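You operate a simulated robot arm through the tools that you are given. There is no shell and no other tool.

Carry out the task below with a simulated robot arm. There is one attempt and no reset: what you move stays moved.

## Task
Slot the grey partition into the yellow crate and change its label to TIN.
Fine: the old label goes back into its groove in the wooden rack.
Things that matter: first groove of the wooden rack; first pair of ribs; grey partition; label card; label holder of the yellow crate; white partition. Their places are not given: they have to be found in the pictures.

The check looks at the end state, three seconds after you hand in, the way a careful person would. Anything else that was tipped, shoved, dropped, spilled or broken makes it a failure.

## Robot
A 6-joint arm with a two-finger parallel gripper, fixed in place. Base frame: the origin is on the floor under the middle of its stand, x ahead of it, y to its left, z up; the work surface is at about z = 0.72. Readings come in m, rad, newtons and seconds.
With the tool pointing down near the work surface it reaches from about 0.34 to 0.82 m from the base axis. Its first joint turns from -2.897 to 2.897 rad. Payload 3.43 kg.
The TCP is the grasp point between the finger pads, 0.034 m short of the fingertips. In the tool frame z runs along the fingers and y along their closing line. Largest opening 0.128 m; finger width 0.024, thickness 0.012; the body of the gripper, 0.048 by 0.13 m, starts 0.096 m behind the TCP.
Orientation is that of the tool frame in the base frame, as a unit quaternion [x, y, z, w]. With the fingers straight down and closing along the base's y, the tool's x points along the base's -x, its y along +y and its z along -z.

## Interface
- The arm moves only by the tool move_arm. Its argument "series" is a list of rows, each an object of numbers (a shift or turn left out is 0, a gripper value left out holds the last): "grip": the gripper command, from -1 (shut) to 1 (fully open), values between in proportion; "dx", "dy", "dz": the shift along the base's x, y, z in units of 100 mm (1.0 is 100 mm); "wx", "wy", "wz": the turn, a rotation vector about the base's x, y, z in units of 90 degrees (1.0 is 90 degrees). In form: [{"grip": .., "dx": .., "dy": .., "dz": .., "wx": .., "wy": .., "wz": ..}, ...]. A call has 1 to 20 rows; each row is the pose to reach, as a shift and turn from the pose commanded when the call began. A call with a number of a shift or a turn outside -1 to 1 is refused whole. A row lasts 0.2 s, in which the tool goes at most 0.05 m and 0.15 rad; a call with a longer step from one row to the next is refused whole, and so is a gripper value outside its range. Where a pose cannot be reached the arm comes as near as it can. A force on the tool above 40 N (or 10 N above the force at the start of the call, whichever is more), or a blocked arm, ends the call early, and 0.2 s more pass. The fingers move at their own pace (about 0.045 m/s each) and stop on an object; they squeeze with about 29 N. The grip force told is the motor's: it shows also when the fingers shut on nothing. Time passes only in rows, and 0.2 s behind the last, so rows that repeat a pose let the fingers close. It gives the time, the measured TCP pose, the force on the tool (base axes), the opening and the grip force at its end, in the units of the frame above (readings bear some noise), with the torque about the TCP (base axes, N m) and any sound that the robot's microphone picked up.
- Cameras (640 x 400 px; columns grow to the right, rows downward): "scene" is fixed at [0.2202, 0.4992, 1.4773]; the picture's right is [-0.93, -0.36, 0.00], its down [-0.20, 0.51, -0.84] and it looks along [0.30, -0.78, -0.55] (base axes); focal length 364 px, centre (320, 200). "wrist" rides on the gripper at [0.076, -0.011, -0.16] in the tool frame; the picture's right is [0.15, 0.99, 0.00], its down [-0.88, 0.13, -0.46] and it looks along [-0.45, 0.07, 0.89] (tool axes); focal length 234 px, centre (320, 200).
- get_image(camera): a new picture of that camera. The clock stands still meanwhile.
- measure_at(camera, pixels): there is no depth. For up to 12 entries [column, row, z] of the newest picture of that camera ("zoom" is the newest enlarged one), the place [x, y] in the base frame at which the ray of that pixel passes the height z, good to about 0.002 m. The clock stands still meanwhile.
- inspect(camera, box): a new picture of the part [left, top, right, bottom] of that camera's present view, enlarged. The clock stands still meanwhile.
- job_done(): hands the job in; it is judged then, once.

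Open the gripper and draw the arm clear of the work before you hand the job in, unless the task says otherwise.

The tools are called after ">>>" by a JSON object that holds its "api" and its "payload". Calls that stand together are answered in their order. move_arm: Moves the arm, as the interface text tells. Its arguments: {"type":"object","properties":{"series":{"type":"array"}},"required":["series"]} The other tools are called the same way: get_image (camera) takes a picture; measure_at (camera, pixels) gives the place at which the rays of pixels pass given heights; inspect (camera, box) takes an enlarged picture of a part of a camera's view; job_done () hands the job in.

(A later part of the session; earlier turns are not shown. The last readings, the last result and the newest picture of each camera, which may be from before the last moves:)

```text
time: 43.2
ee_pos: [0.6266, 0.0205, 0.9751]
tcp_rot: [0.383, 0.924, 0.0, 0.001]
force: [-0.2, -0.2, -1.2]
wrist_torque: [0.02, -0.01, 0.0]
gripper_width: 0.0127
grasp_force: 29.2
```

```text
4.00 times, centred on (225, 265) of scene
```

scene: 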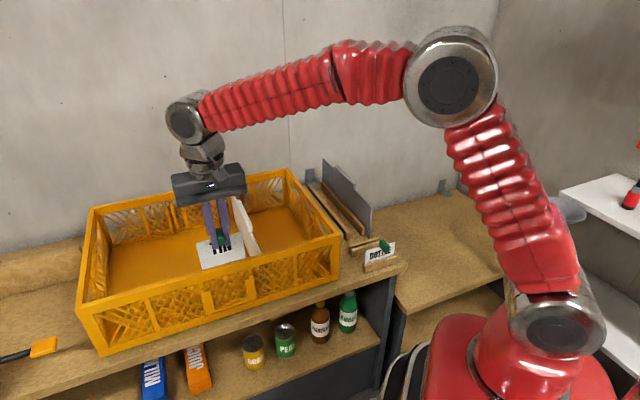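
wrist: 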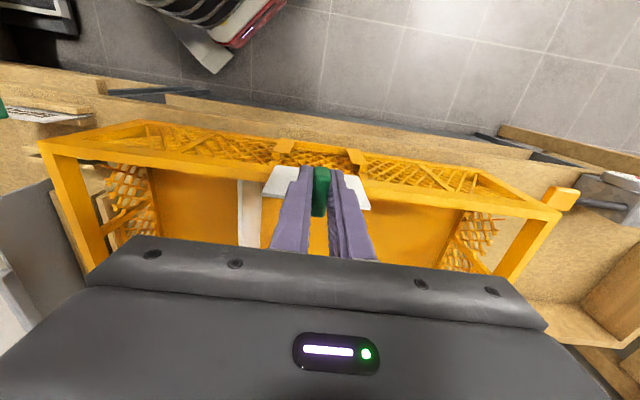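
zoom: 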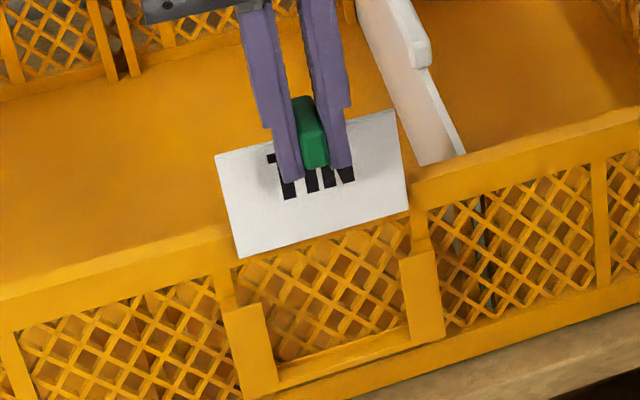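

Compared with the reference picture, the holder appears about 4 zoom pixels (≈1 mm) too far right, so I shift +1 mm along u. The rows match, so v is right. I then lower 30 mm to bring the card's edge to the top of the brackets.

>>> {"api": "move_arm", "payload": {"series": [{"dx": 0.008, "dy": 0.008, "dz": -0.05}, {"dx": 0.008, "dy": 0.008, "dz": -0.15}, {"dx": 0.008, "dy": 0.008, "dz": -0.25}, {"dx": 0.008, "dy": 0.008, "dz": -0.25}]}}

>>> {"api": "get_image", "payload": {"camera": "wrist"}}

>>> {"api": "inspect", "payload": {"camera": "wrist", "box": [250, 130, 390, 230]}}

>>> {"api": "inspect", "payload": {"camera": "scene", "box": [190, 240, 260, 310]}}

```text
time: 44.2
ee_pos: [0.6261, 0.0217, 0.9482]
tcp_rot: [0.383, 0.924, -0.001, 0.0]
force: [0.3, 0.2, -0.5]
wrist_torque: [-0.01, -0.01, 0.01]
gripper_width: 0.0129
grasp_force: 29.0
```

```text
taken
```

wrist: 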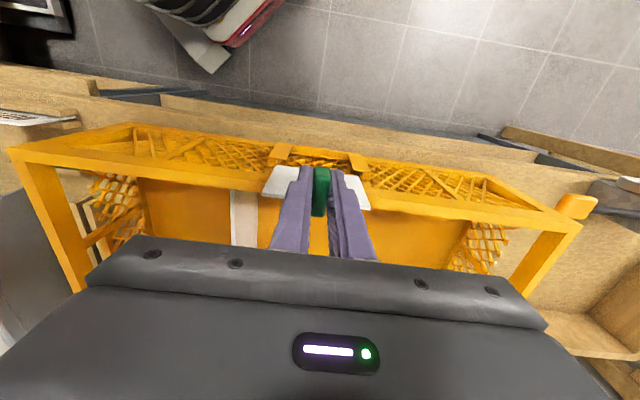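

```text
4.00 times, centred on (320, 180) of wrist
```

zoom: 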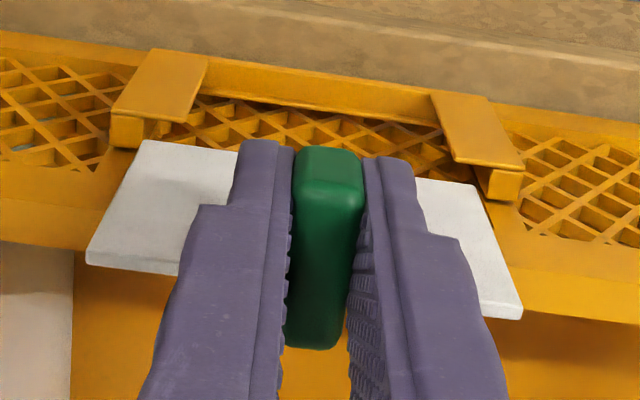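

```text
5.71 times, centred on (225, 275) of scene
```

zoom: 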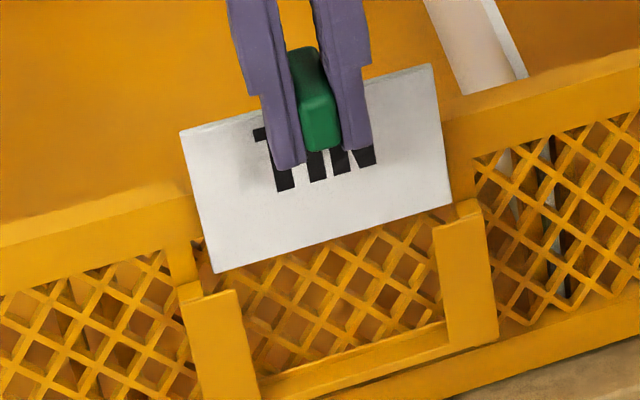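

The card's bottom corners approach the bracket tops evenly. I lower 10 mm more and look closely at both slot entries.

>>> {"api": "move_arm", "payload": {"series": [{"dz": -0.05}, {"dz": -0.09}, {"dz": -0.09}]}}

>>> {"api": "inspect", "payload": {"camera": "scene", "box": [195, 275, 227, 300]}}

>>> {"api": "inspect", "payload": {"camera": "scene", "box": [232, 262, 264, 287]}}

>>> {"api": "inspect", "payload": {"camera": "wrist", "box": [265, 145, 305, 175]}}

>>> {"api": "inspect", "payload": {"camera": "wrist", "box": [340, 150, 380, 180]}}

```text
time: 45.0
ee_pos: [0.6264, 0.0209, 0.9389]
tcp_rot: [0.383, 0.924, -0.001, 0.001]
force: [0.3, -0.2, -0.9]
wrist_torque: [-0.01, -0.01, -0.02]
gripper_width: 0.0126
grasp_force: 28.6
```

```text
16.00 times, centred on (211, 288) of scene
```

zoom: 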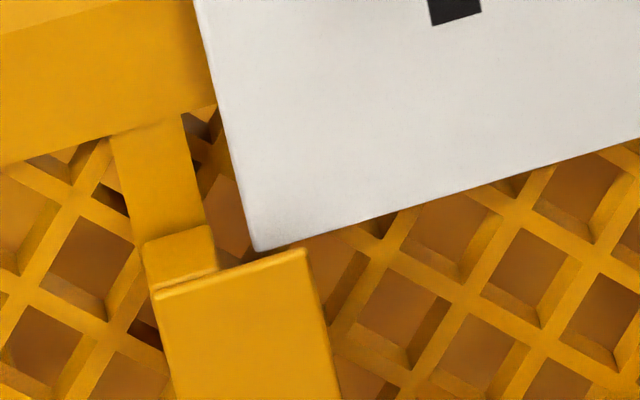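

```text
16.00 times, centred on (248, 274) of scene
```

zoom: 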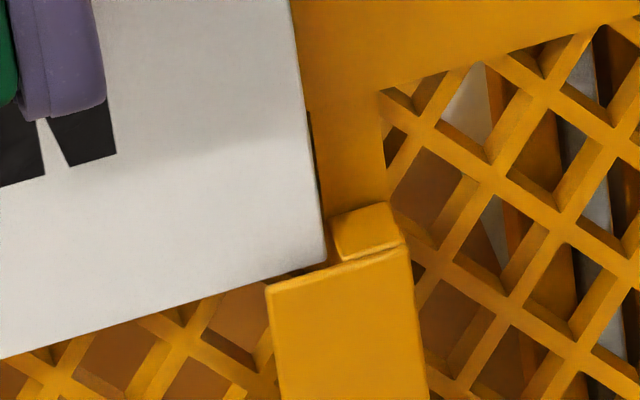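

```text
13.33 times, centred on (285, 160) of wrist
```

zoom: 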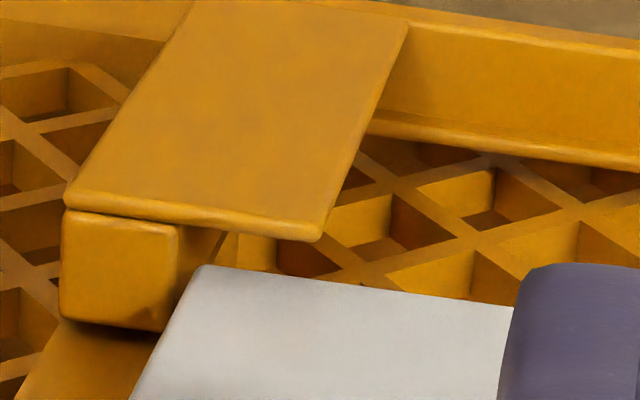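

```text
13.33 times, centred on (360, 165) of wrist
```

zoom: 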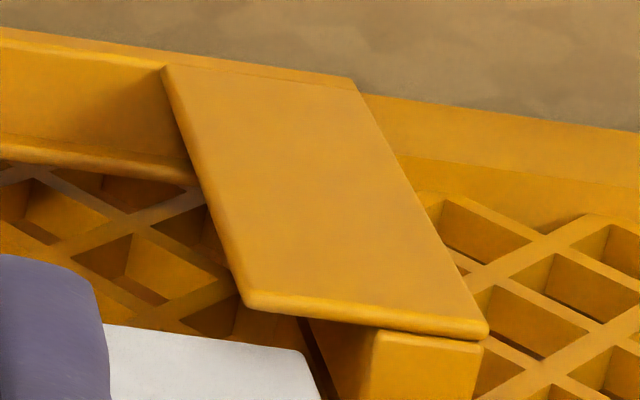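

The slot has plenty of room front to back. Sideways the card is about 2 mm too close to the −u spacer (gaps about 2 mm against 5–6 mm), because the fingers had nudged BOTTLE when they closed. I shift +2 mm along u and lower 15 mm into the slot.

>>> {"api": "move_arm", "payload": {"series": [{"dx": 0.014, "dy": 0.014}, {"dx": 0.014, "dy": 0.014, "dz": -0.05}, {"dx": 0.014, "dy": 0.014, "dz": -0.1}, {"dx": 0.014, "dy": 0.014, "dz": -0.15}, {"dx": 0.014, "dy": 0.014, "dz": -0.15}]}}

>>> {"api": "inspect", "payload": {"camera": "scene", "box": [192, 250, 264, 305]}}

>>> {"api": "inspect", "payload": {"camera": "wrist", "box": [255, 140, 385, 215]}}

```text
time: 46.2
ee_pos: [0.6273, 0.0234, 0.9261]
tcp_rot: [0.382, 0.924, -0.001, 0.001]
force: [0.7, 0.5, -0.9]
wrist_torque: [0.0, -0.01, 0.0]
gripper_width: 0.0125
grasp_force: 28.8
```

```text
7.27 times, centred on (228, 278) of scene
```

zoom: 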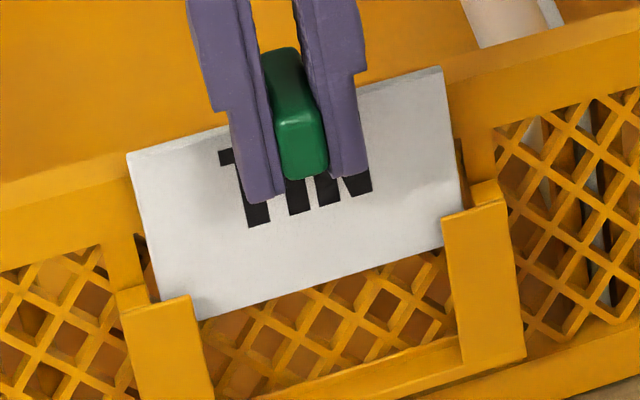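

```text
4.92 times, centred on (320, 178) of wrist
```

zoom: 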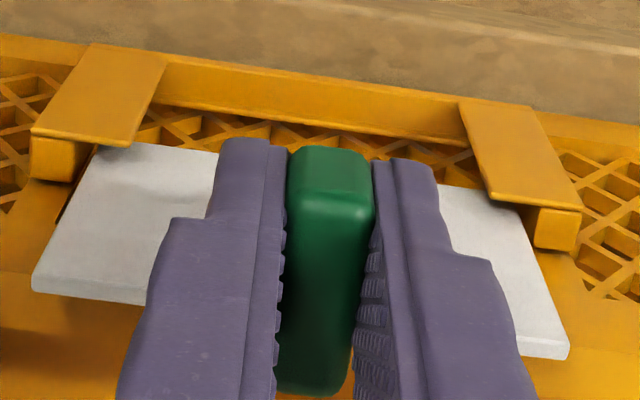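

The card has entered behind both front plates with no force. I lower 35 mm more.

>>> {"api": "move_arm", "payload": {"series": [{"dz": -0.08}, {"dz": -0.16}, {"dz": -0.24}, {"dz": -0.31}, {"dz": -0.36}, {"dz": -0.36}]}}

>>> {"api": "inspect", "payload": {"camera": "scene", "box": [192, 255, 264, 315]}}

>>> {"api": "inspect", "payload": {"camera": "wrist", "box": [255, 140, 385, 215]}}

```text
time: 47.6
ee_pos: [0.6289, 0.0234, 0.8886]
tcp_rot: [0.383, 0.924, 0.0, 0.001]
force: [-0.5, -0.5, 0.8]
wrist_torque: [0.04, -0.01, 0.0]
gripper_width: 0.0126
grasp_force: 28.9
```

```text
6.67 times, centred on (228, 285) of scene
```

zoom: 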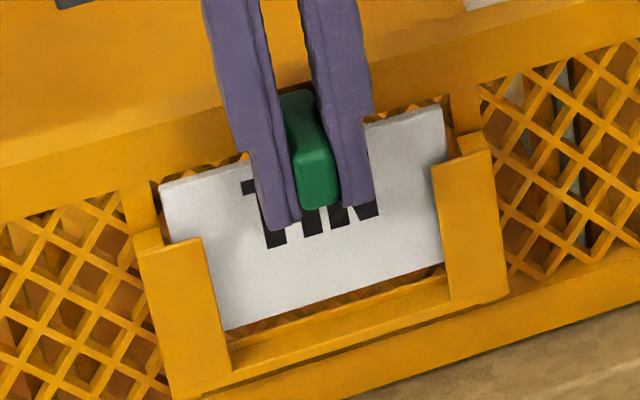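

```text
4.92 times, centred on (320, 178) of wrist
```

zoom: 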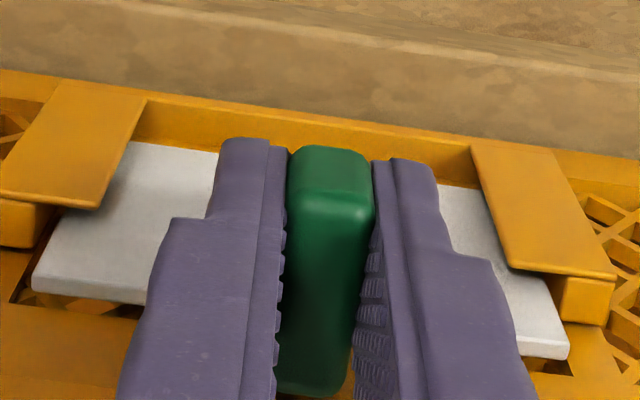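

It is sliding in cleanly. I lower 11 mm more, then probe for the seat in 1 mm steps.

>>> {"api": "move_arm", "payload": {"series": [{"dz": -0.04}, {"dz": -0.08}, {"dz": -0.11}, {"dz": -0.11}]}}

>>> {"api": "move_arm", "payload": {"series": [{"dz": -0.01}, {"dz": -0.01}]}}

>>> {"api": "inspect", "payload": {"camera": "scene", "box": [192, 255, 264, 315]}}

```text
time: 48.6
ee_pos: [0.6286, 0.0223, 0.8776]
tcp_rot: [0.383, 0.924, 0.0, 0.001]
force: [0.6, 0.7, 0.0]
wrist_torque: [-0.01, -0.01, 0.04]
gripper_width: 0.0126
grasp_force: 28.6
```

```text
time: 49.2
ee_pos: [0.6282, 0.023, 0.8762]
tcp_rot: [0.383, 0.924, -0.001, 0.001]
force: [-2.0, 0.8, -1.5]
wrist_torque: [0.1, 0.13, 0.01]
gripper_width: 0.0128
grasp_force: 29.4
```

```text
6.67 times, centred on (228, 285) of scene
```

zoom: 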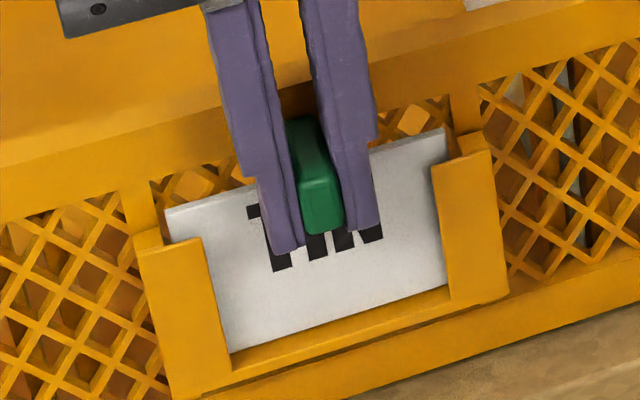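

A slight contact force of about 2 N toward −v shows, so the card is near the seat or brushing the wall. I take two more 1 mm steps, reading the force each time.

>>> {"api": "move_arm", "payload": {"series": [{"dz": -0.01}, {"dz": -0.01}]}}

```text
time: 49.8
ee_pos: [0.6273, 0.0234, 0.8743]
tcp_rot: [0.383, 0.924, -0.001, 0.0]
force: [-4.8, 1.5, -2.3]
wrist_torque: [0.11, 0.04, -0.08]
gripper_width: 0.0126
grasp_force: 29.2
```

The force grows to about 4.5 N toward −v, so the card's back is touching the crate wall. I shift 1 mm away from the crate (−v) to relieve it and look.

>>> {"api": "move_arm", "payload": {"series": [{"dx": -0.007, "dy": 0.007}, {"dx": -0.007, "dy": 0.007}]}}

>>> {"api": "inspect", "payload": {"camera": "wrist", "box": [255, 140, 385, 215]}}

>>> {"api": "inspect", "payload": {"camera": "scene", "box": [200, 265, 256, 313]}}

```text
time: 50.4
ee_pos: [0.629, 0.025, 0.8752]
tcp_rot: [0.383, 0.924, 0.0, 0.0]
force: [0.5, 0.4, 0.0]
wrist_torque: [-0.02, 0.01, -0.02]
gripper_width: 0.0127
grasp_force: 29.2
```

```text
4.92 times, centred on (320, 178) of wrist
```

zoom: 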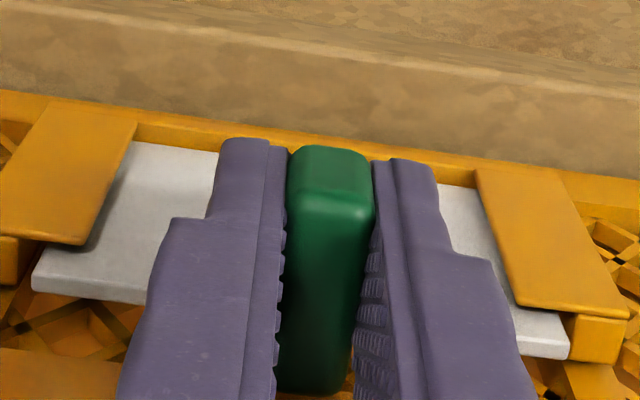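

```text
8.33 times, centred on (228, 289) of scene
```

zoom: 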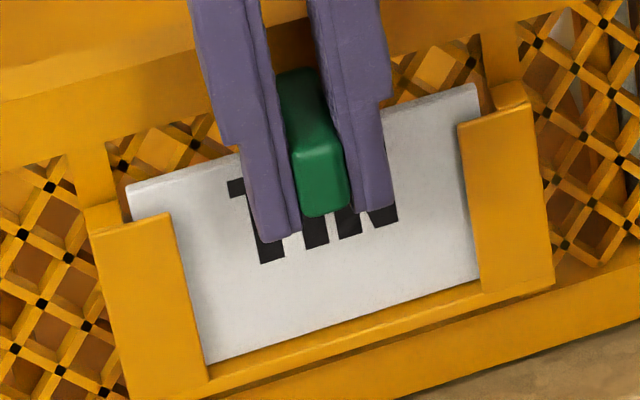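

The force is back to zero. The card's top corners are at scene (204.8,287.6) and (246.6,275.2), practically where BOTTLE's were, so it is within about a millimetre of its seat. I probe 1 mm at a time for the seat.

>>> {"api": "move_arm", "payload": {"series": [{"dz": -0.01}, {"dz": -0.01}]}}

```text
time: 51.0
ee_pos: [0.629, 0.0237, 0.8742]
tcp_rot: [0.384, 0.923, -0.001, 0.0]
force: [1.0, -3.9, -1.1]
wrist_torque: [-0.29, -0.19, -0.04]
gripper_width: 0.0129
grasp_force: 29.0
```

Now the force points +v (about 3.5 N), so the front lip touches. The best v lies between the two, and I shift back 0.5 mm and probe one more millimetre.

>>> {"api": "move_arm", "payload": {"series": [{"dx": 0.004, "dy": -0.003}, {"dx": 0.004, "dy": -0.003}]}}

>>> {"api": "move_arm", "payload": {"series": [{"dz": -0.01}, {"dz": -0.01}]}}

```text
time: 51.6
ee_pos: [0.6283, 0.0243, 0.8749]
tcp_rot: [0.383, 0.924, -0.001, 0.001]
force: [0.3, -3.7, 0.8]
wrist_torque: [-0.25, -0.15, -0.08]
gripper_width: 0.0128
grasp_force: 29.1
```

```text
time: 52.2
ee_pos: [0.6281, 0.0242, 0.8738]
tcp_rot: [0.382, 0.924, 0.0, 0.001]
force: [-0.7, -5.0, 8.3]
wrist_torque: [-0.24, -0.08, -0.07]
gripper_width: 0.0128
grasp_force: 29.1
```

The seat contact shows, with fz at +8 N. I ease up half a millimetre, then open the gripper to about 36 mm.

>>> {"api": "move_arm", "payload": {"series": [{"dz": 0.006}, {"dz": 0.006}, {"dz": 0.006, "grip": -0.44}, {"dz": 0.006, "grip": -0.44}, {"dz": 0.006, "grip": -0.44}, {"dz": 0.006, "grip": -0.44}]}}

>>> {"api": "inspect", "payload": {"camera": "wrist", "box": [255, 140, 385, 215]}}

>>> {"api": "inspect", "payload": {"camera": "scene", "box": [200, 265, 256, 313]}}

```text
time: 53.6
ee_pos: [0.6275, 0.0239, 0.8741]
tcp_rot: [0.382, 0.924, -0.001, 0.001]
force: [-0.4, 0.0, 0.4]
wrist_torque: [0.02, 0.02, -0.04]
gripper_width: 0.0358
grasp_force: 0.2
```

```text
4.92 times, centred on (320, 178) of wrist
```

zoom: 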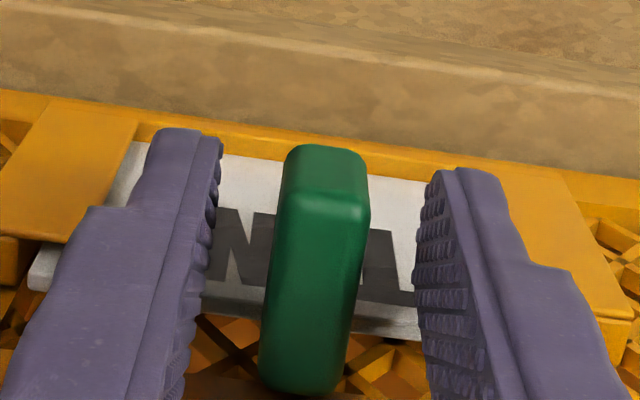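

```text
8.33 times, centred on (228, 289) of scene
```

zoom: 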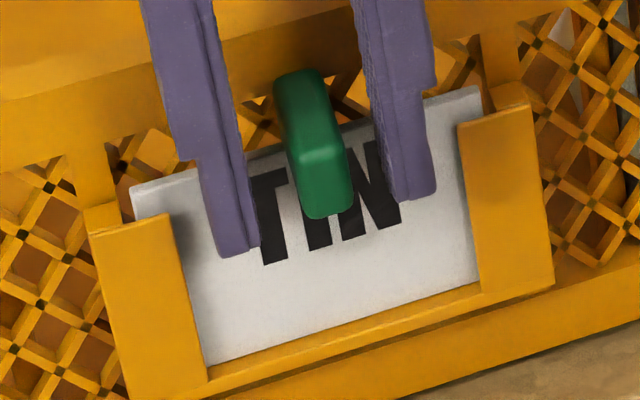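

TIN stands in the holder and the fingers are free of it. I rise straight up and look at the whole scene.

>>> {"api": "move_arm", "payload": {"series": [{"dz": 0.1}, {"dz": 0.25}, {"dz": 0.45}, {"dz": 0.7}, {"dz": 1.0}, {"dz": 1.0}]}}

>>> {"api": "move_arm", "payload": {"series": [{"dz": 0.4}, {"dz": 0.8}, {"dz": 0.8}]}}

>>> {"api": "get_image", "payload": {"camera": "scene"}}

>>> {"api": "inspect", "payload": {"camera": "scene", "box": [190, 255, 270, 315]}}

>>> {"api": "get_image", "payload": {"camera": "wrist"}}

```text
time: 55.0
ee_pos: [0.6276, 0.026, 0.9762]
tcp_rot: [0.382, 0.924, 0.001, 0.0]
force: [-0.7, 0.1, 0.3]
wrist_torque: [-0.05, 0.02, 0.0]
gripper_width: 0.0359
grasp_force: 0.0
```

```text
time: 55.8
ee_pos: [0.6288, 0.026, 1.0563]
tcp_rot: [0.383, 0.924, -0.001, 0.0]
force: [-0.1, -0.1, 0.1]
wrist_torque: [0.03, -0.03, -0.05]
gripper_width: 0.0356
grasp_force: 0.0
```

```text
taken
```

scene: 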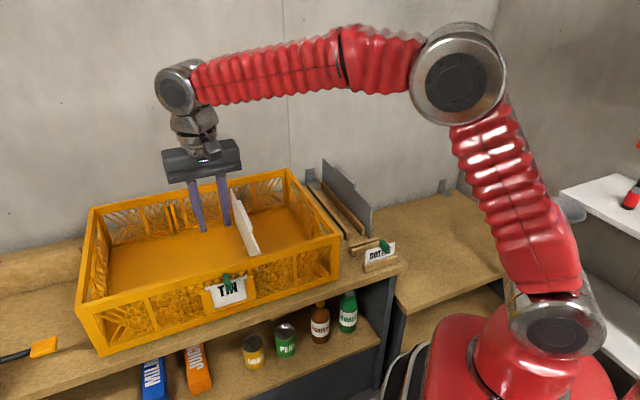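

```text
6.67 times, centred on (230, 285) of scene
```

zoom: 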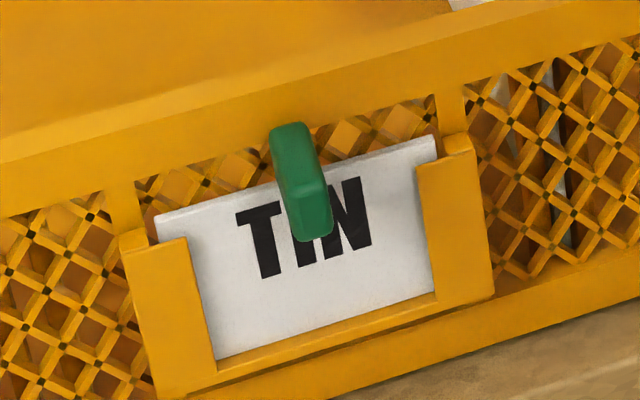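

```text
taken
```

wrist: 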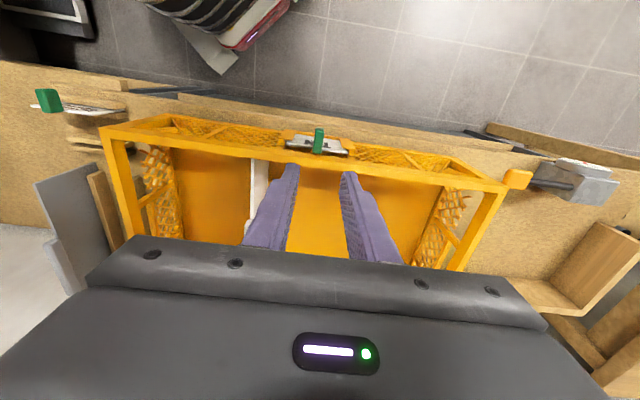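

Both labels are where they belong and the crate has not moved. Before fetching the partition, I test free of load whether the arm reaches the free rib pair's centre near (0.859,-0.066), moving out at z≈1.05.

>>> {"api": "move_arm", "payload": {"series": [{"dx": 0.4, "dy": -0.15}, {"dx": 0.8, "dy": -0.3}, {"dx": 1.0, "dy": -0.4}]}}

>>> {"api": "move_arm", "payload": {"series": [{"dx": 0.4, "dy": -0.15}, {"dx": 0.8, "dy": -0.3}, {"dx": 1.0, "dy": -0.4}]}}

>>> {"api": "move_arm", "payload": {"series": [{"dx": 0.3, "dy": -0.1}, {"dx": 0.3, "dy": -0.1}, {"dx": 0.3, "dy": -0.1}]}}

>>> {"api": "get_image", "payload": {"camera": "wrist"}}

>>> {"api": "get_image", "payload": {"camera": "scene"}}

```text
time: 56.6
ee_pos: [0.7281, -0.0152, 1.0536]
tcp_rot: [0.382, 0.924, 0.0, 0.001]
force: [-0.3, 1.3, 0.9]
wrist_torque: [0.03, -0.02, 0.02]
gripper_width: 0.0358
grasp_force: 0.1
```

```text
time: 57.4
ee_pos: [0.7759, -0.0436, 1.0426]
tcp_rot: [0.382, 0.924, 0.0, 0.001]
force: [0.7, 0.1, 0.2]
wrist_torque: [0.03, 0.02, 0.02]
gripper_width: 0.0357
grasp_force: 0.1
out of reach, approached as far as the arm can: row 2, 3
```

```text
time: 58.2
ee_pos: [0.7776, -0.0495, 1.0361]
tcp_rot: [0.382, 0.924, 0.0, 0.001]
force: [0.7, -0.1, 0.2]
wrist_torque: [-0.01, 0.05, -0.02]
gripper_width: 0.0359
grasp_force: 0.0
out of reach, approached as far as the arm can: row 1, 2, 3
```

```text
taken
```

wrist: 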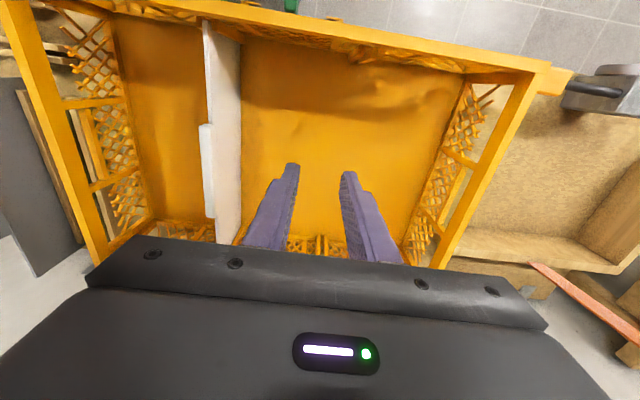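

```text
taken
```

scene: 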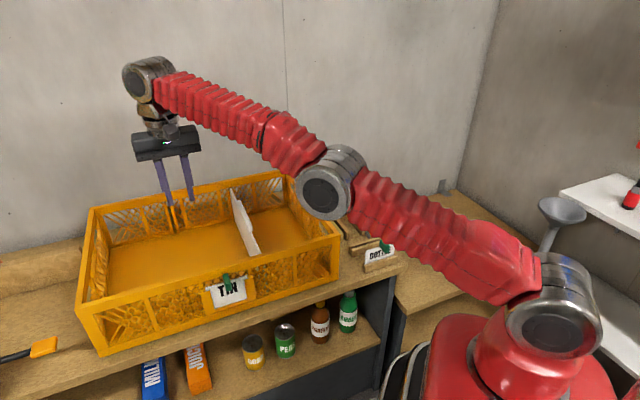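

With the tool straight down the arm stops at r≈0.78, so placing the partition will need the tool tilted about 25–30° in the partition's plane. While I am here I zoom in on the ribs at both walls.

>>> {"api": "inspect", "payload": {"camera": "wrist", "box": [320, 10, 480, 110]}}

>>> {"api": "inspect", "payload": {"camera": "wrist", "box": [270, 215, 370, 265]}}

>>> {"api": "inspect", "payload": {"camera": "wrist", "box": [170, 10, 290, 250]}}

```text
4.00 times, centred on (400, 60) of wrist
```

zoom: 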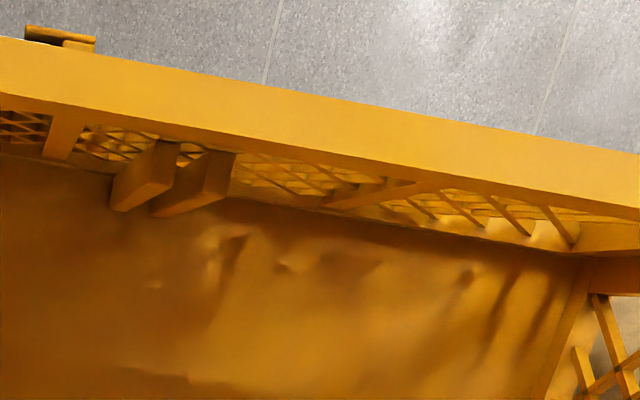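

```text
6.40 times, centred on (320, 240) of wrist
```

zoom: 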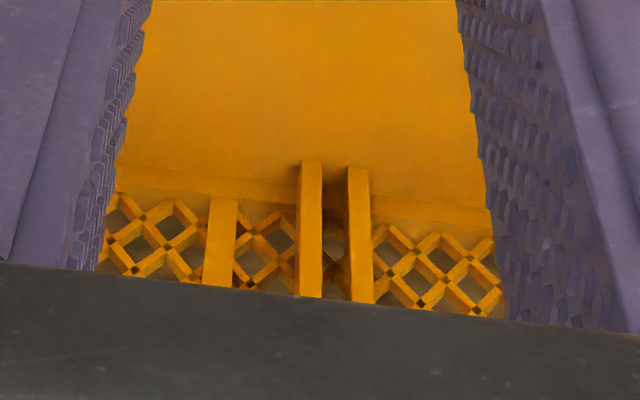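

```text
1.67 times, centred on (230, 130) of wrist
```

zoom: 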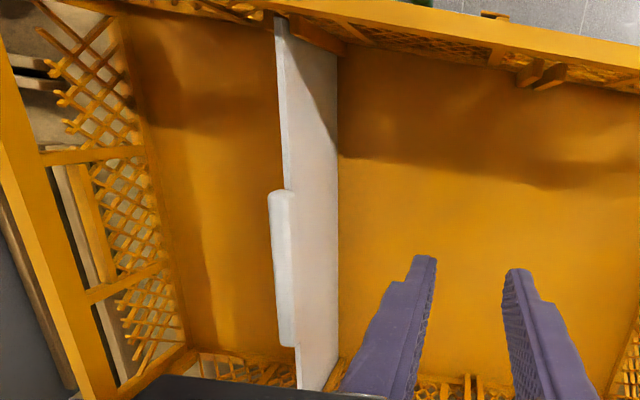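

The rib pairs are visible: at the back wall, ribs near zoom columns 300–322 and 348–370 leave a gap of about 10 mm, and at the front wall there is a matching pair. I measure the gap centre, and zoom on the white partition to learn the seated height and thickness.

>>> {"api": "measure_at", "payload": {"camera": "wrist", "pixels": [[322.3, 235.0, 0.735], [317.0, 234.3, 0.735], [327.7, 235.8, 0.735], [352.0, 97.0, 0.735], [362.5, 98.8, 0.735], [357.0, 98, 0.735]]}}

>>> {"api": "inspect", "payload": {"camera": "wrist", "box": [190, 10, 250, 60]}}

>>> {"api": "inspect", "payload": {"camera": "wrist", "box": [190, 110, 260, 160]}}

>>> {"api": "inspect", "payload": {"camera": "wrist", "box": [190, 195, 260, 245]}}

>>> {"api": "inspect", "payload": {"camera": "wrist", "box": [330, 70, 380, 110]}}

```text
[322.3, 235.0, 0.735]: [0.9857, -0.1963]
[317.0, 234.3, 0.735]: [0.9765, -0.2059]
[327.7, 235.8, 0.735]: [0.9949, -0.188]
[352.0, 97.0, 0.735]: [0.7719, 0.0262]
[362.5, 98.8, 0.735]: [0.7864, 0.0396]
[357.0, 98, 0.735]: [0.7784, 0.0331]
```

```text
8.00 times, centred on (220, 35) of wrist
```

zoom: 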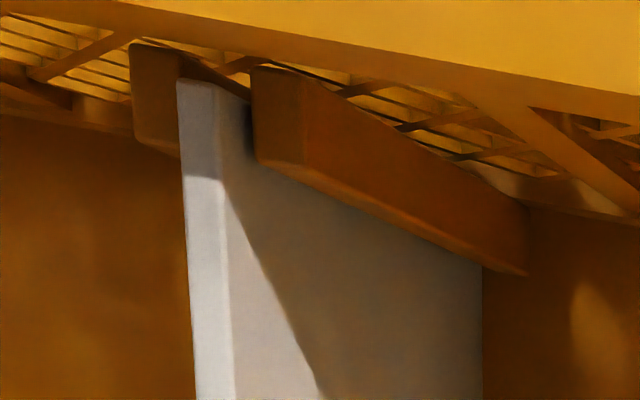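

```text
8.00 times, centred on (225, 135) of wrist
```

zoom: 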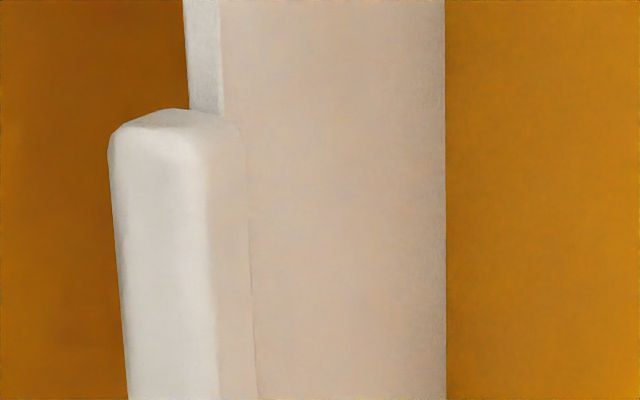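

```text
8.00 times, centred on (225, 220) of wrist
```

zoom: 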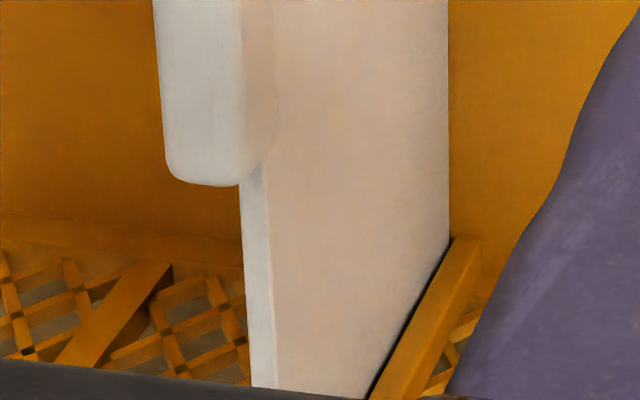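

```text
10.00 times, centred on (355, 90) of wrist
```

zoom: 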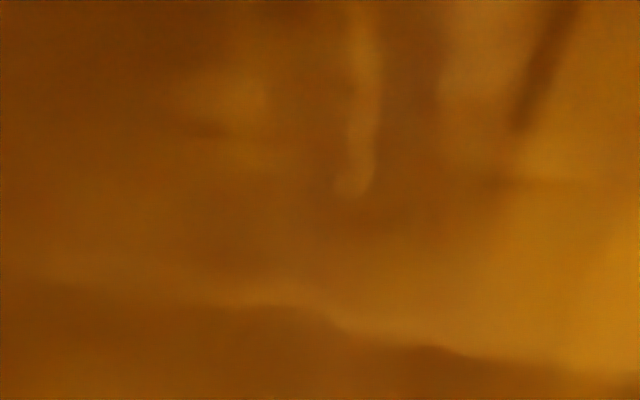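

The white partition is about 6–7 mm thick in a gap of about 10–11 mm, and its handle bar is about 14 mm thick. I zoom on the scene view of the white partition to triangulate its seated height and handle.

>>> {"api": "inspect", "payload": {"camera": "scene", "box": [220, 180, 275, 265]}}

>>> {"api": "measure_at", "payload": {"camera": "wrist", "pixels": [[205.4, 26.25, 0.86], [205.0, 20, 0.86], [240.6, 135, 0.735], [205, 125.6, 0.88], [210.6, 217.5, 0.88], [205, 125.6, 0.89], [210.6, 217.5, 0.89], [209.5, 160, 0.88], [198.5, 160, 0.88]]}}

```text
4.71 times, centred on (248, 222) of scene
```

zoom: 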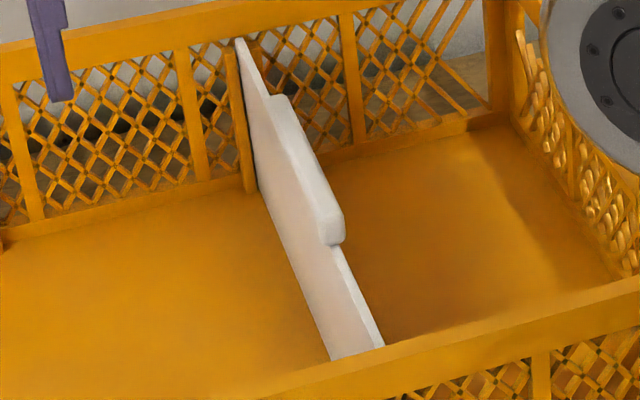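

```text
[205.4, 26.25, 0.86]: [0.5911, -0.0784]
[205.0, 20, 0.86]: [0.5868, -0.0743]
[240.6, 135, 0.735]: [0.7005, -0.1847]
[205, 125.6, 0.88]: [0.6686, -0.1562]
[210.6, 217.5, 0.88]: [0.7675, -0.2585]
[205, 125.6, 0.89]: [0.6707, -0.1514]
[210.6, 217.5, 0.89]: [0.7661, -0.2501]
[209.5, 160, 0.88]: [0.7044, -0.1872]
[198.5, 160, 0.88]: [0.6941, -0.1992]
```

I measure the handle's ends and the partition's back corner in the scene picture at two heights, to cross with the wrist values.

>>> {"api": "measure_at", "payload": {"camera": "scene", "pixels": [[251.2, 224.1, 0.87], [251.2, 224.1, 0.9], [239.9, 200.1, 0.87], [239.9, 200.1, 0.9], [230.4, 188.0, 0.85], [230.4, 188.0, 0.88]]}}

```text
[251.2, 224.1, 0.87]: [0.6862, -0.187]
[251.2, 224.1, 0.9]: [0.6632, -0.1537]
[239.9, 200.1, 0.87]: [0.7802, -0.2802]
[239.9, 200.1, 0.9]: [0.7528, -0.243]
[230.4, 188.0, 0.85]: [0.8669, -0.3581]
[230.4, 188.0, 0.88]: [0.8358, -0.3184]
```

The white handle is centred at about v≈0.197, mid-crate, as expected. I now test the tilted reach without load: tilt the tool 30° about the u axis (fingers pointing toward +v) while moving to the target centre (0.8585,-0.0658) at z≈1.05.

>>> {"api": "move_arm", "payload": {"series": [{"wx": -0.059, "wy": -0.059}, {"wx": -0.118, "wy": -0.118}, {"wx": -0.177, "wy": -0.177}, {"wx": -0.2357, "wy": -0.2357}, {"wx": -0.2357, "wy": -0.2357}]}}

```text
time: 59.4
ee_pos: [0.823, -0.0489, 1.0672]
tcp_rot: [0.378, 0.912, -0.064, 0.147]
force: [-0.1, 0.1, -0.1]
wrist_torque: [-0.02, -0.02, 0.0]
gripper_width: 0.0359
grasp_force: 0.0
out of reach, approached as far as the arm can: row 1, 2, 3, 4, 5
```

The arm went part of the way (tilt about 18°) and reports out of reach. I hold the same command to see whether it converges further.

>>> {"api": "move_arm", "payload": {"series": [{"dz": 0.0}, {"dz": 0.0}, {"dz": 0.0}, {"dz": 0.0}]}}

```text
time: 60.4
ee_pos: [0.8249, -0.05, 1.0676]
tcp_rot: [0.378, 0.912, -0.065, 0.147]
force: [-0.6, -0.2, -0.7]
wrist_torque: [0.01, 0.03, 0.0]
gripper_width: 0.0358
grasp_force: 0.1
```

I lower the commanded pose by 50 mm, still above the rim, to see which pose is reached there.

>>> {"api": "move_arm", "payload": {"series": [{"dz": -0.1}, {"dz": -0.2}, {"dz": -0.2}]}}

```text
time: 61.2
ee_pos: [0.8314, -0.0504, 1.0489]
tcp_rot: [0.378, 0.912, -0.064, 0.147]
force: [0.5, 0.0, -0.5]
wrist_torque: [0.01, -0.01, 0.0]
gripper_width: 0.0357
grasp_force: 0.0
out of reach, approached as far as the arm can: row 1, 2, 3
```

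I pull back 70 mm in x to a clearly reachable place and check the pose there before tilting further.

>>> {"api": "move_arm", "payload": {"series": [{"dx": -0.35}, {"dx": -0.7}, {"dx": -0.7}]}}

```text
time: 62.0
ee_pos: [0.8248, -0.0481, 1.0612]
tcp_rot: [0.377, 0.912, -0.065, 0.146]
force: [-0.1, -0.6, 0.1]
wrist_torque: [-0.03, -0.01, 0.02]
gripper_width: 0.0358
grasp_force: 0.2
out of reach, approached as far as the arm can: row 1, 2, 3
```

Even pulled back it reports out of reach, with the tilt stuck at 18.4°. That points to a joint limit rather than to distance, so I look at the arm's posture.

>>> {"api": "get_image", "payload": {"camera": "scene"}}

>>> {"api": "move_arm", "payload": {"series": [{"dz": 0.0}]}}

```text
taken
```

scene: 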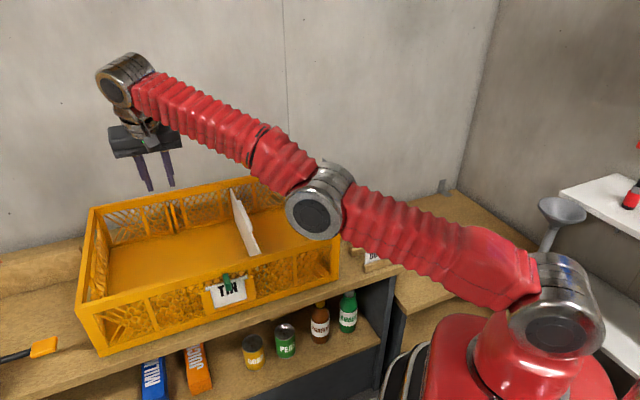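

```text
time: 62.4
ee_pos: [0.8254, -0.0476, 1.0608]
tcp_rot: [0.377, 0.912, -0.065, 0.147]
force: [-0.1, 0.6, -0.3]
wrist_torque: [-0.01, 0.0, 0.0]
gripper_width: 0.0358
grasp_force: 0.0
```

The arm is nearly straight, so it may be stuck at that singularity. I pull the command back another 100 mm and see if it follows.

>>> {"api": "move_arm", "payload": {"series": [{"dx": -0.4}, {"dx": -0.8}, {"dx": -1.0}, {"dx": -1.0}, {"dx": -1.0}]}}

```text
time: 63.6
ee_pos: [0.8184, -0.0484, 1.0799]
tcp_rot: [0.378, 0.912, -0.065, 0.145]
force: [0.2, -0.3, 0.5]
wrist_torque: [0.02, 0.02, 0.0]
gripper_width: 0.0358
grasp_force: 0.0
out of reach, approached as far as the arm can: row 1, 2, 3, 4, 5
```

The command should now be well inside the reach, so the solver seems stuck on the tilted orientation with a straight elbow. I take the tilt command back to vertical.

>>> {"api": "move_arm", "payload": {"series": [{"wx": 0.059, "wy": 0.059}, {"wx": 0.118, "wy": 0.118}, {"wx": 0.177, "wy": 0.177}, {"wx": 0.2357, "wy": 0.2357}, {"wx": 0.2357, "wy": 0.2357}, {"wx": 0.2357, "wy": 0.2357}]}}

>>> {"api": "get_image", "payload": {"camera": "scene"}}

```text
time: 65.0
ee_pos: [0.7363, -0.0435, 1.0423]
tcp_rot: [0.38, 0.92, 0.037, -0.095]
force: [0.2, -0.4, 0.0]
wrist_torque: [-0.02, 0.01, -0.01]
gripper_width: 0.036
grasp_force: 0.0
out of reach, approached as far as the arm can: row 1, 2, 3, 4, 5, 6
```

```text
taken
```

scene: 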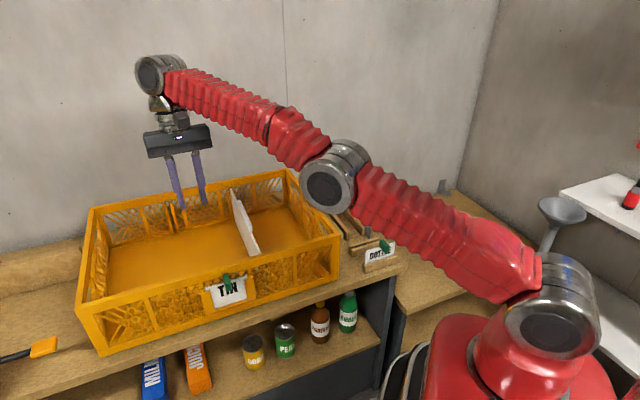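

The readings now make sense: a clipped command restarts from the reached pose, and the tool is tilted 11.6° the other way. I correct that tilt and pull back 100 mm toward the robot.

>>> {"api": "move_arm", "payload": {"series": [{"dx": -0.3}, {"dx": -0.6}, {"dx": -0.9, "wx": -0.04, "wy": -0.04}, {"dx": -1.0, "wx": -0.0915, "wy": -0.0915}, {"dx": -1.0, "wx": -0.0915, "wy": -0.0915}, {"dx": -1.0, "wx": -0.0915, "wy": -0.0915}]}}

>>> {"api": "get_image", "payload": {"camera": "scene"}}

```text
time: 66.4
ee_pos: [0.6366, -0.0448, 1.044]
tcp_rot: [0.382, 0.924, -0.002, 0.0]
force: [-0.2, 0.1, 1.3]
wrist_torque: [-0.03, -0.01, -0.01]
gripper_width: 0.0359
grasp_force: 0.1
```

```text
taken
```

scene: 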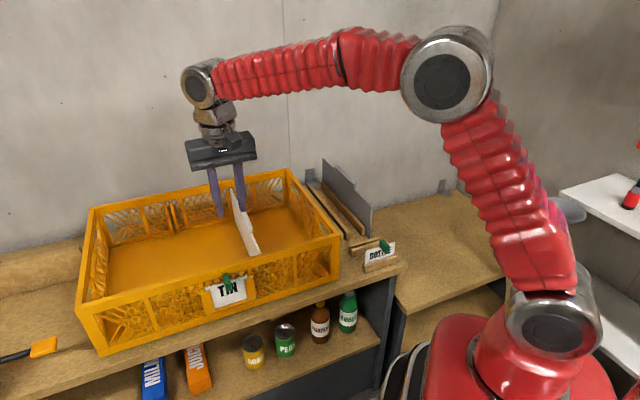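

The arm is recovered, with the elbow up and the tool vertical at (0.637,-0.045,1.044). I now tilt 30° here, well inside the reach, and afterwards extend outward.

>>> {"api": "move_arm", "payload": {"series": [{"wx": -0.059, "wy": -0.059}, {"wx": -0.118, "wy": -0.118}, {"wx": -0.177, "wy": -0.177}, {"wx": -0.2357, "wy": -0.2357}, {"wx": -0.2357, "wy": -0.2357}]}}

>>> {"api": "move_arm", "payload": {"series": [{"dx": 0.3, "dy": -0.02}, {"dx": 0.6, "dy": -0.04}, {"dx": 0.9, "dy": -0.06}, {"dx": 1.0, "dy": -0.08}, {"dx": 1.0, "dy": -0.08}]}}

```text
time: 67.6
ee_pos: [0.6371, -0.0454, 1.0433]
tcp_rot: [0.37, 0.892, -0.103, 0.239]
force: [-0.6, -1.0, 0.6]
wrist_torque: [-0.01, 0.01, 0.02]
gripper_width: 0.0357
grasp_force: 0.2
```

```text
time: 68.8
ee_pos: [0.7368, -0.0534, 1.041]
tcp_rot: [0.369, 0.892, -0.101, 0.239]
force: [-0.7, 0.1, -0.5]
wrist_torque: [-0.01, 0.01, 0.04]
gripper_width: 0.0359
grasp_force: 0.1
```

The 30° tilt is reached. I extend further in two steps toward (0.8585,-0.066).

>>> {"api": "move_arm", "payload": {"series": [{"dx": 0.3, "dy": -0.03}, {"dx": 0.6, "dy": -0.06}, {"dx": 0.8, "dy": -0.08}, {"dx": 0.8, "dy": -0.08}]}}

>>> {"api": "move_arm", "payload": {"series": [{"dx": 0.2, "dy": -0.02}, {"dx": 0.42, "dy": -0.05}, {"dx": 0.42, "dy": -0.05}]}}

```text
time: 69.8
ee_pos: [0.8158, -0.0596, 1.0426]
tcp_rot: [0.37, 0.892, -0.102, 0.238]
force: [-0.3, 1.2, 0.9]
wrist_torque: [-0.03, -0.01, 0.05]
gripper_width: 0.0357
grasp_force: 0.0
```

```text
time: 70.6
ee_pos: [0.8593, -0.0656, 1.0424]
tcp_rot: [0.37, 0.892, -0.102, 0.238]
force: [-0.2, -0.6, 0.0]
wrist_torque: [0.04, 0.01, -0.01]
gripper_width: 0.036
grasp_force: 0.0
```

The pose (0.859,-0.066,1.042) with 30° tilt is reachable. From here the wrist camera looks at the back wall, so I take a picture to measure the back ribs accurately.

>>> {"api": "get_image", "payload": {"camera": "wrist"}}

>>> {"api": "inspect", "payload": {"camera": "wrist", "box": [260, 120, 380, 250]}}

```text
taken
```

wrist: 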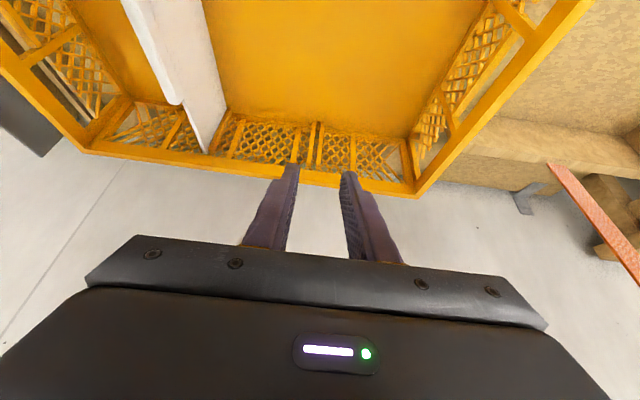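

```text
3.08 times, centred on (320, 185) of wrist
```

zoom: 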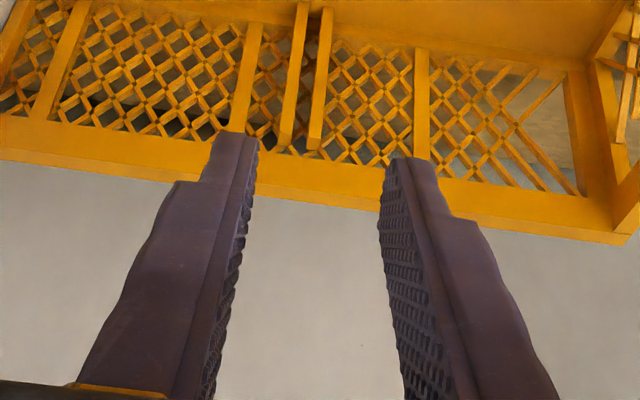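

The back ribs are clearly visible, with tops near wrist (309,168) and (318,169), ending just under the rim beam. I zoom on them, and on the white partition's back end for reference.

>>> {"api": "inspect", "payload": {"camera": "wrist", "box": [295, 115, 345, 185]}}

>>> {"api": "inspect", "payload": {"camera": "wrist", "box": [170, 85, 240, 165]}}

```text
5.71 times, centred on (320, 150) of wrist
```

zoom: 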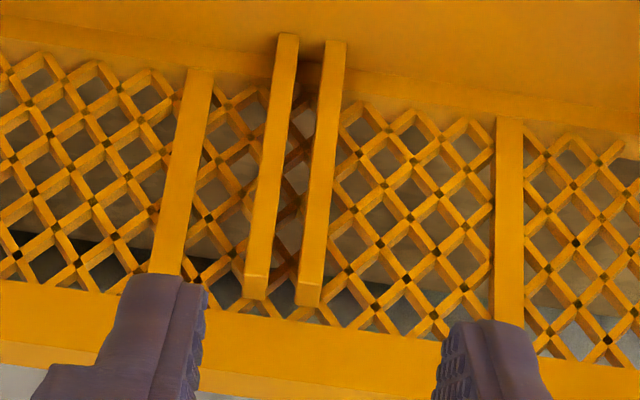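

```text
5.00 times, centred on (205, 125) of wrist
```

zoom: 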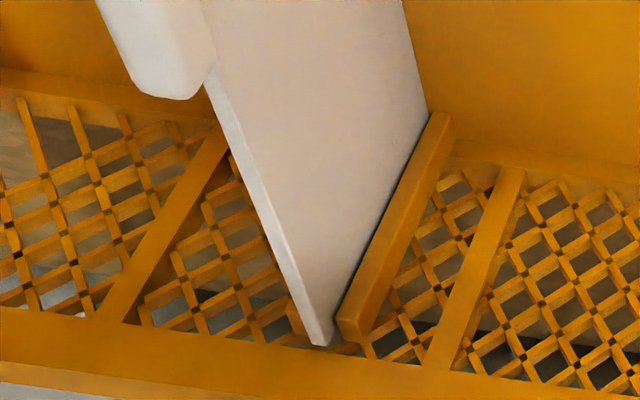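

I measure the gap's edges at rib-top height and at the floor, and the white partition's back top end for reference.

>>> {"api": "measure_at", "payload": {"camera": "wrist", "pixels": [[310.7, 165.2, 0.853], [316.0, 166.3, 0.853], [313.3, 165.2, 0.853], [316.3, 121.7, 0.735], [320.9, 122.2, 0.735], [318.6, 122.0, 0.735], [202.6, 154.0, 0.855], [207.6, 153.6, 0.855], [226.5, 107.5, 0.735], [90.5, 151.5, 0.888], [416.5, 196.5, 0.888]]}}

```text
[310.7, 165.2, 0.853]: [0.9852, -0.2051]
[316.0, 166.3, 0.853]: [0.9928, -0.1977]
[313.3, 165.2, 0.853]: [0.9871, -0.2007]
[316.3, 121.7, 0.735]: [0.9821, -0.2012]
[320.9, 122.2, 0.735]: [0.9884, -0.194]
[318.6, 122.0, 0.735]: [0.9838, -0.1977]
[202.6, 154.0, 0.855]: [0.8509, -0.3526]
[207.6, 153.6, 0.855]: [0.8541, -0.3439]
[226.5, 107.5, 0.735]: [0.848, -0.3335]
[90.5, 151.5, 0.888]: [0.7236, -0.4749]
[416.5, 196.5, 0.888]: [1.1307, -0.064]
```

The free gap is centred at u≈0.3955 from the crate corner, constant from floor to rib top, and 10 mm wide. Now I travel, still tilted 30° at z≈1.04, over to the grey partition's handle near (0.529,-0.546).

>>> {"api": "move_arm", "payload": {"series": [{"dx": -0.22, "dy": -0.32}, {"dx": -0.44, "dy": -0.64}, {"dx": -0.66, "dy": -0.96}]}}

>>> {"api": "move_arm", "payload": {"series": [{"dx": -0.22, "dy": -0.32}, {"dx": -0.44, "dy": -0.64}, {"dx": -0.66, "dy": -0.96}]}}

>>> {"api": "move_arm", "payload": {"series": [{"dx": -0.22, "dy": -0.32}, {"dx": -0.44, "dy": -0.64}, {"dx": -0.66, "dy": -0.96}]}}

>>> {"api": "move_arm", "payload": {"series": [{"dx": -0.22, "dy": -0.32}, {"dx": -0.44, "dy": -0.64}, {"dx": -0.66, "dy": -0.96}, {"dx": -0.66, "dy": -0.96}]}}

>>> {"api": "get_image", "payload": {"camera": "wrist"}}

>>> {"api": "get_image", "payload": {"camera": "scene"}}

```text
time: 71.4
ee_pos: [0.7911, -0.16, 1.0423]
tcp_rot: [0.369, 0.892, -0.102, 0.239]
force: [-0.3, -0.4, -0.6]
wrist_torque: [-0.02, -0.02, 0.01]
gripper_width: 0.0355
grasp_force: 0.2
```

```text
time: 72.2
ee_pos: [0.7283, -0.2568, 1.0414]
tcp_rot: [0.369, 0.892, -0.102, 0.238]
force: [-0.2, 0.5, 0.6]
wrist_torque: [0.01, 0.01, -0.03]
gripper_width: 0.0357
grasp_force: 0.1
```

```text
time: 73.0
ee_pos: [0.6615, -0.3545, 1.0416]
tcp_rot: [0.369, 0.892, -0.102, 0.24]
force: [0.0, -0.1, 0.6]
wrist_torque: [-0.01, -0.01, 0.0]
gripper_width: 0.0359
grasp_force: 0.0
```

```text
time: 74.0
ee_pos: [0.5948, -0.4506, 1.0427]
tcp_rot: [0.369, 0.892, -0.103, 0.239]
force: [0.1, 0.2, 1.1]
wrist_torque: [0.02, 0.02, -0.02]
gripper_width: 0.036
grasp_force: 0.1
```

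```text
taken
```

wrist: 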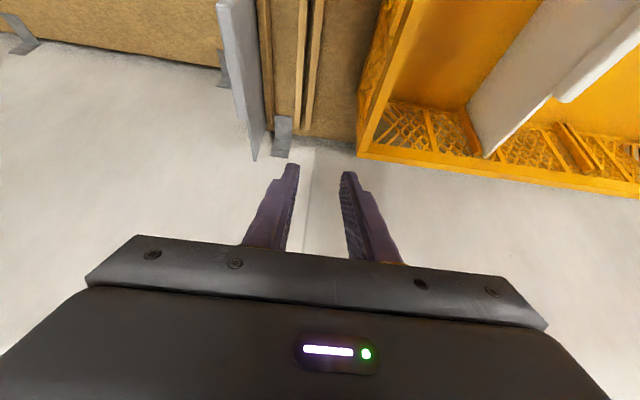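

```text
taken
```

scene: 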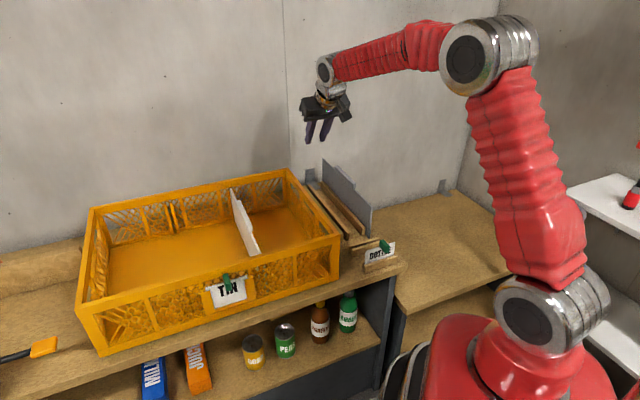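

I move back along −v and toward −u so that the whole grey handle comes into the wrist camera's view.

>>> {"api": "move_arm", "payload": {"series": [{"dx": -0.4, "dy": -0.1}, {"dx": -0.8, "dy": -0.2}, {"dx": -1.0, "dy": -0.24}]}}

>>> {"api": "move_arm", "payload": {"series": [{"dx": -0.37, "dy": 0.0}, {"dx": -0.37, "dy": 0.0}]}}

>>> {"api": "get_image", "payload": {"camera": "wrist"}}

```text
time: 74.8
ee_pos: [0.4949, -0.4759, 1.0444]
tcp_rot: [0.37, 0.892, -0.102, 0.239]
force: [0.1, 0.1, 0.3]
wrist_torque: [-0.01, 0.04, 0.02]
gripper_width: 0.036
grasp_force: 0.1
```

```text
time: 75.4
ee_pos: [0.4571, -0.4751, 1.0437]
tcp_rot: [0.37, 0.892, -0.102, 0.238]
force: [0.2, -0.5, -0.2]
wrist_torque: [0.04, 0.0, -0.01]
gripper_width: 0.0358
grasp_force: 0.0
```

```text
taken
```

wrist: 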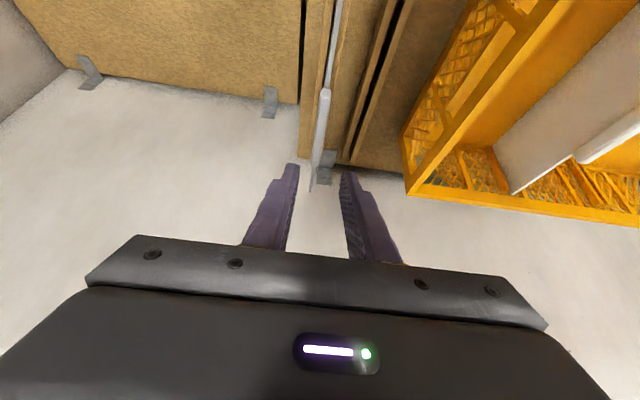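

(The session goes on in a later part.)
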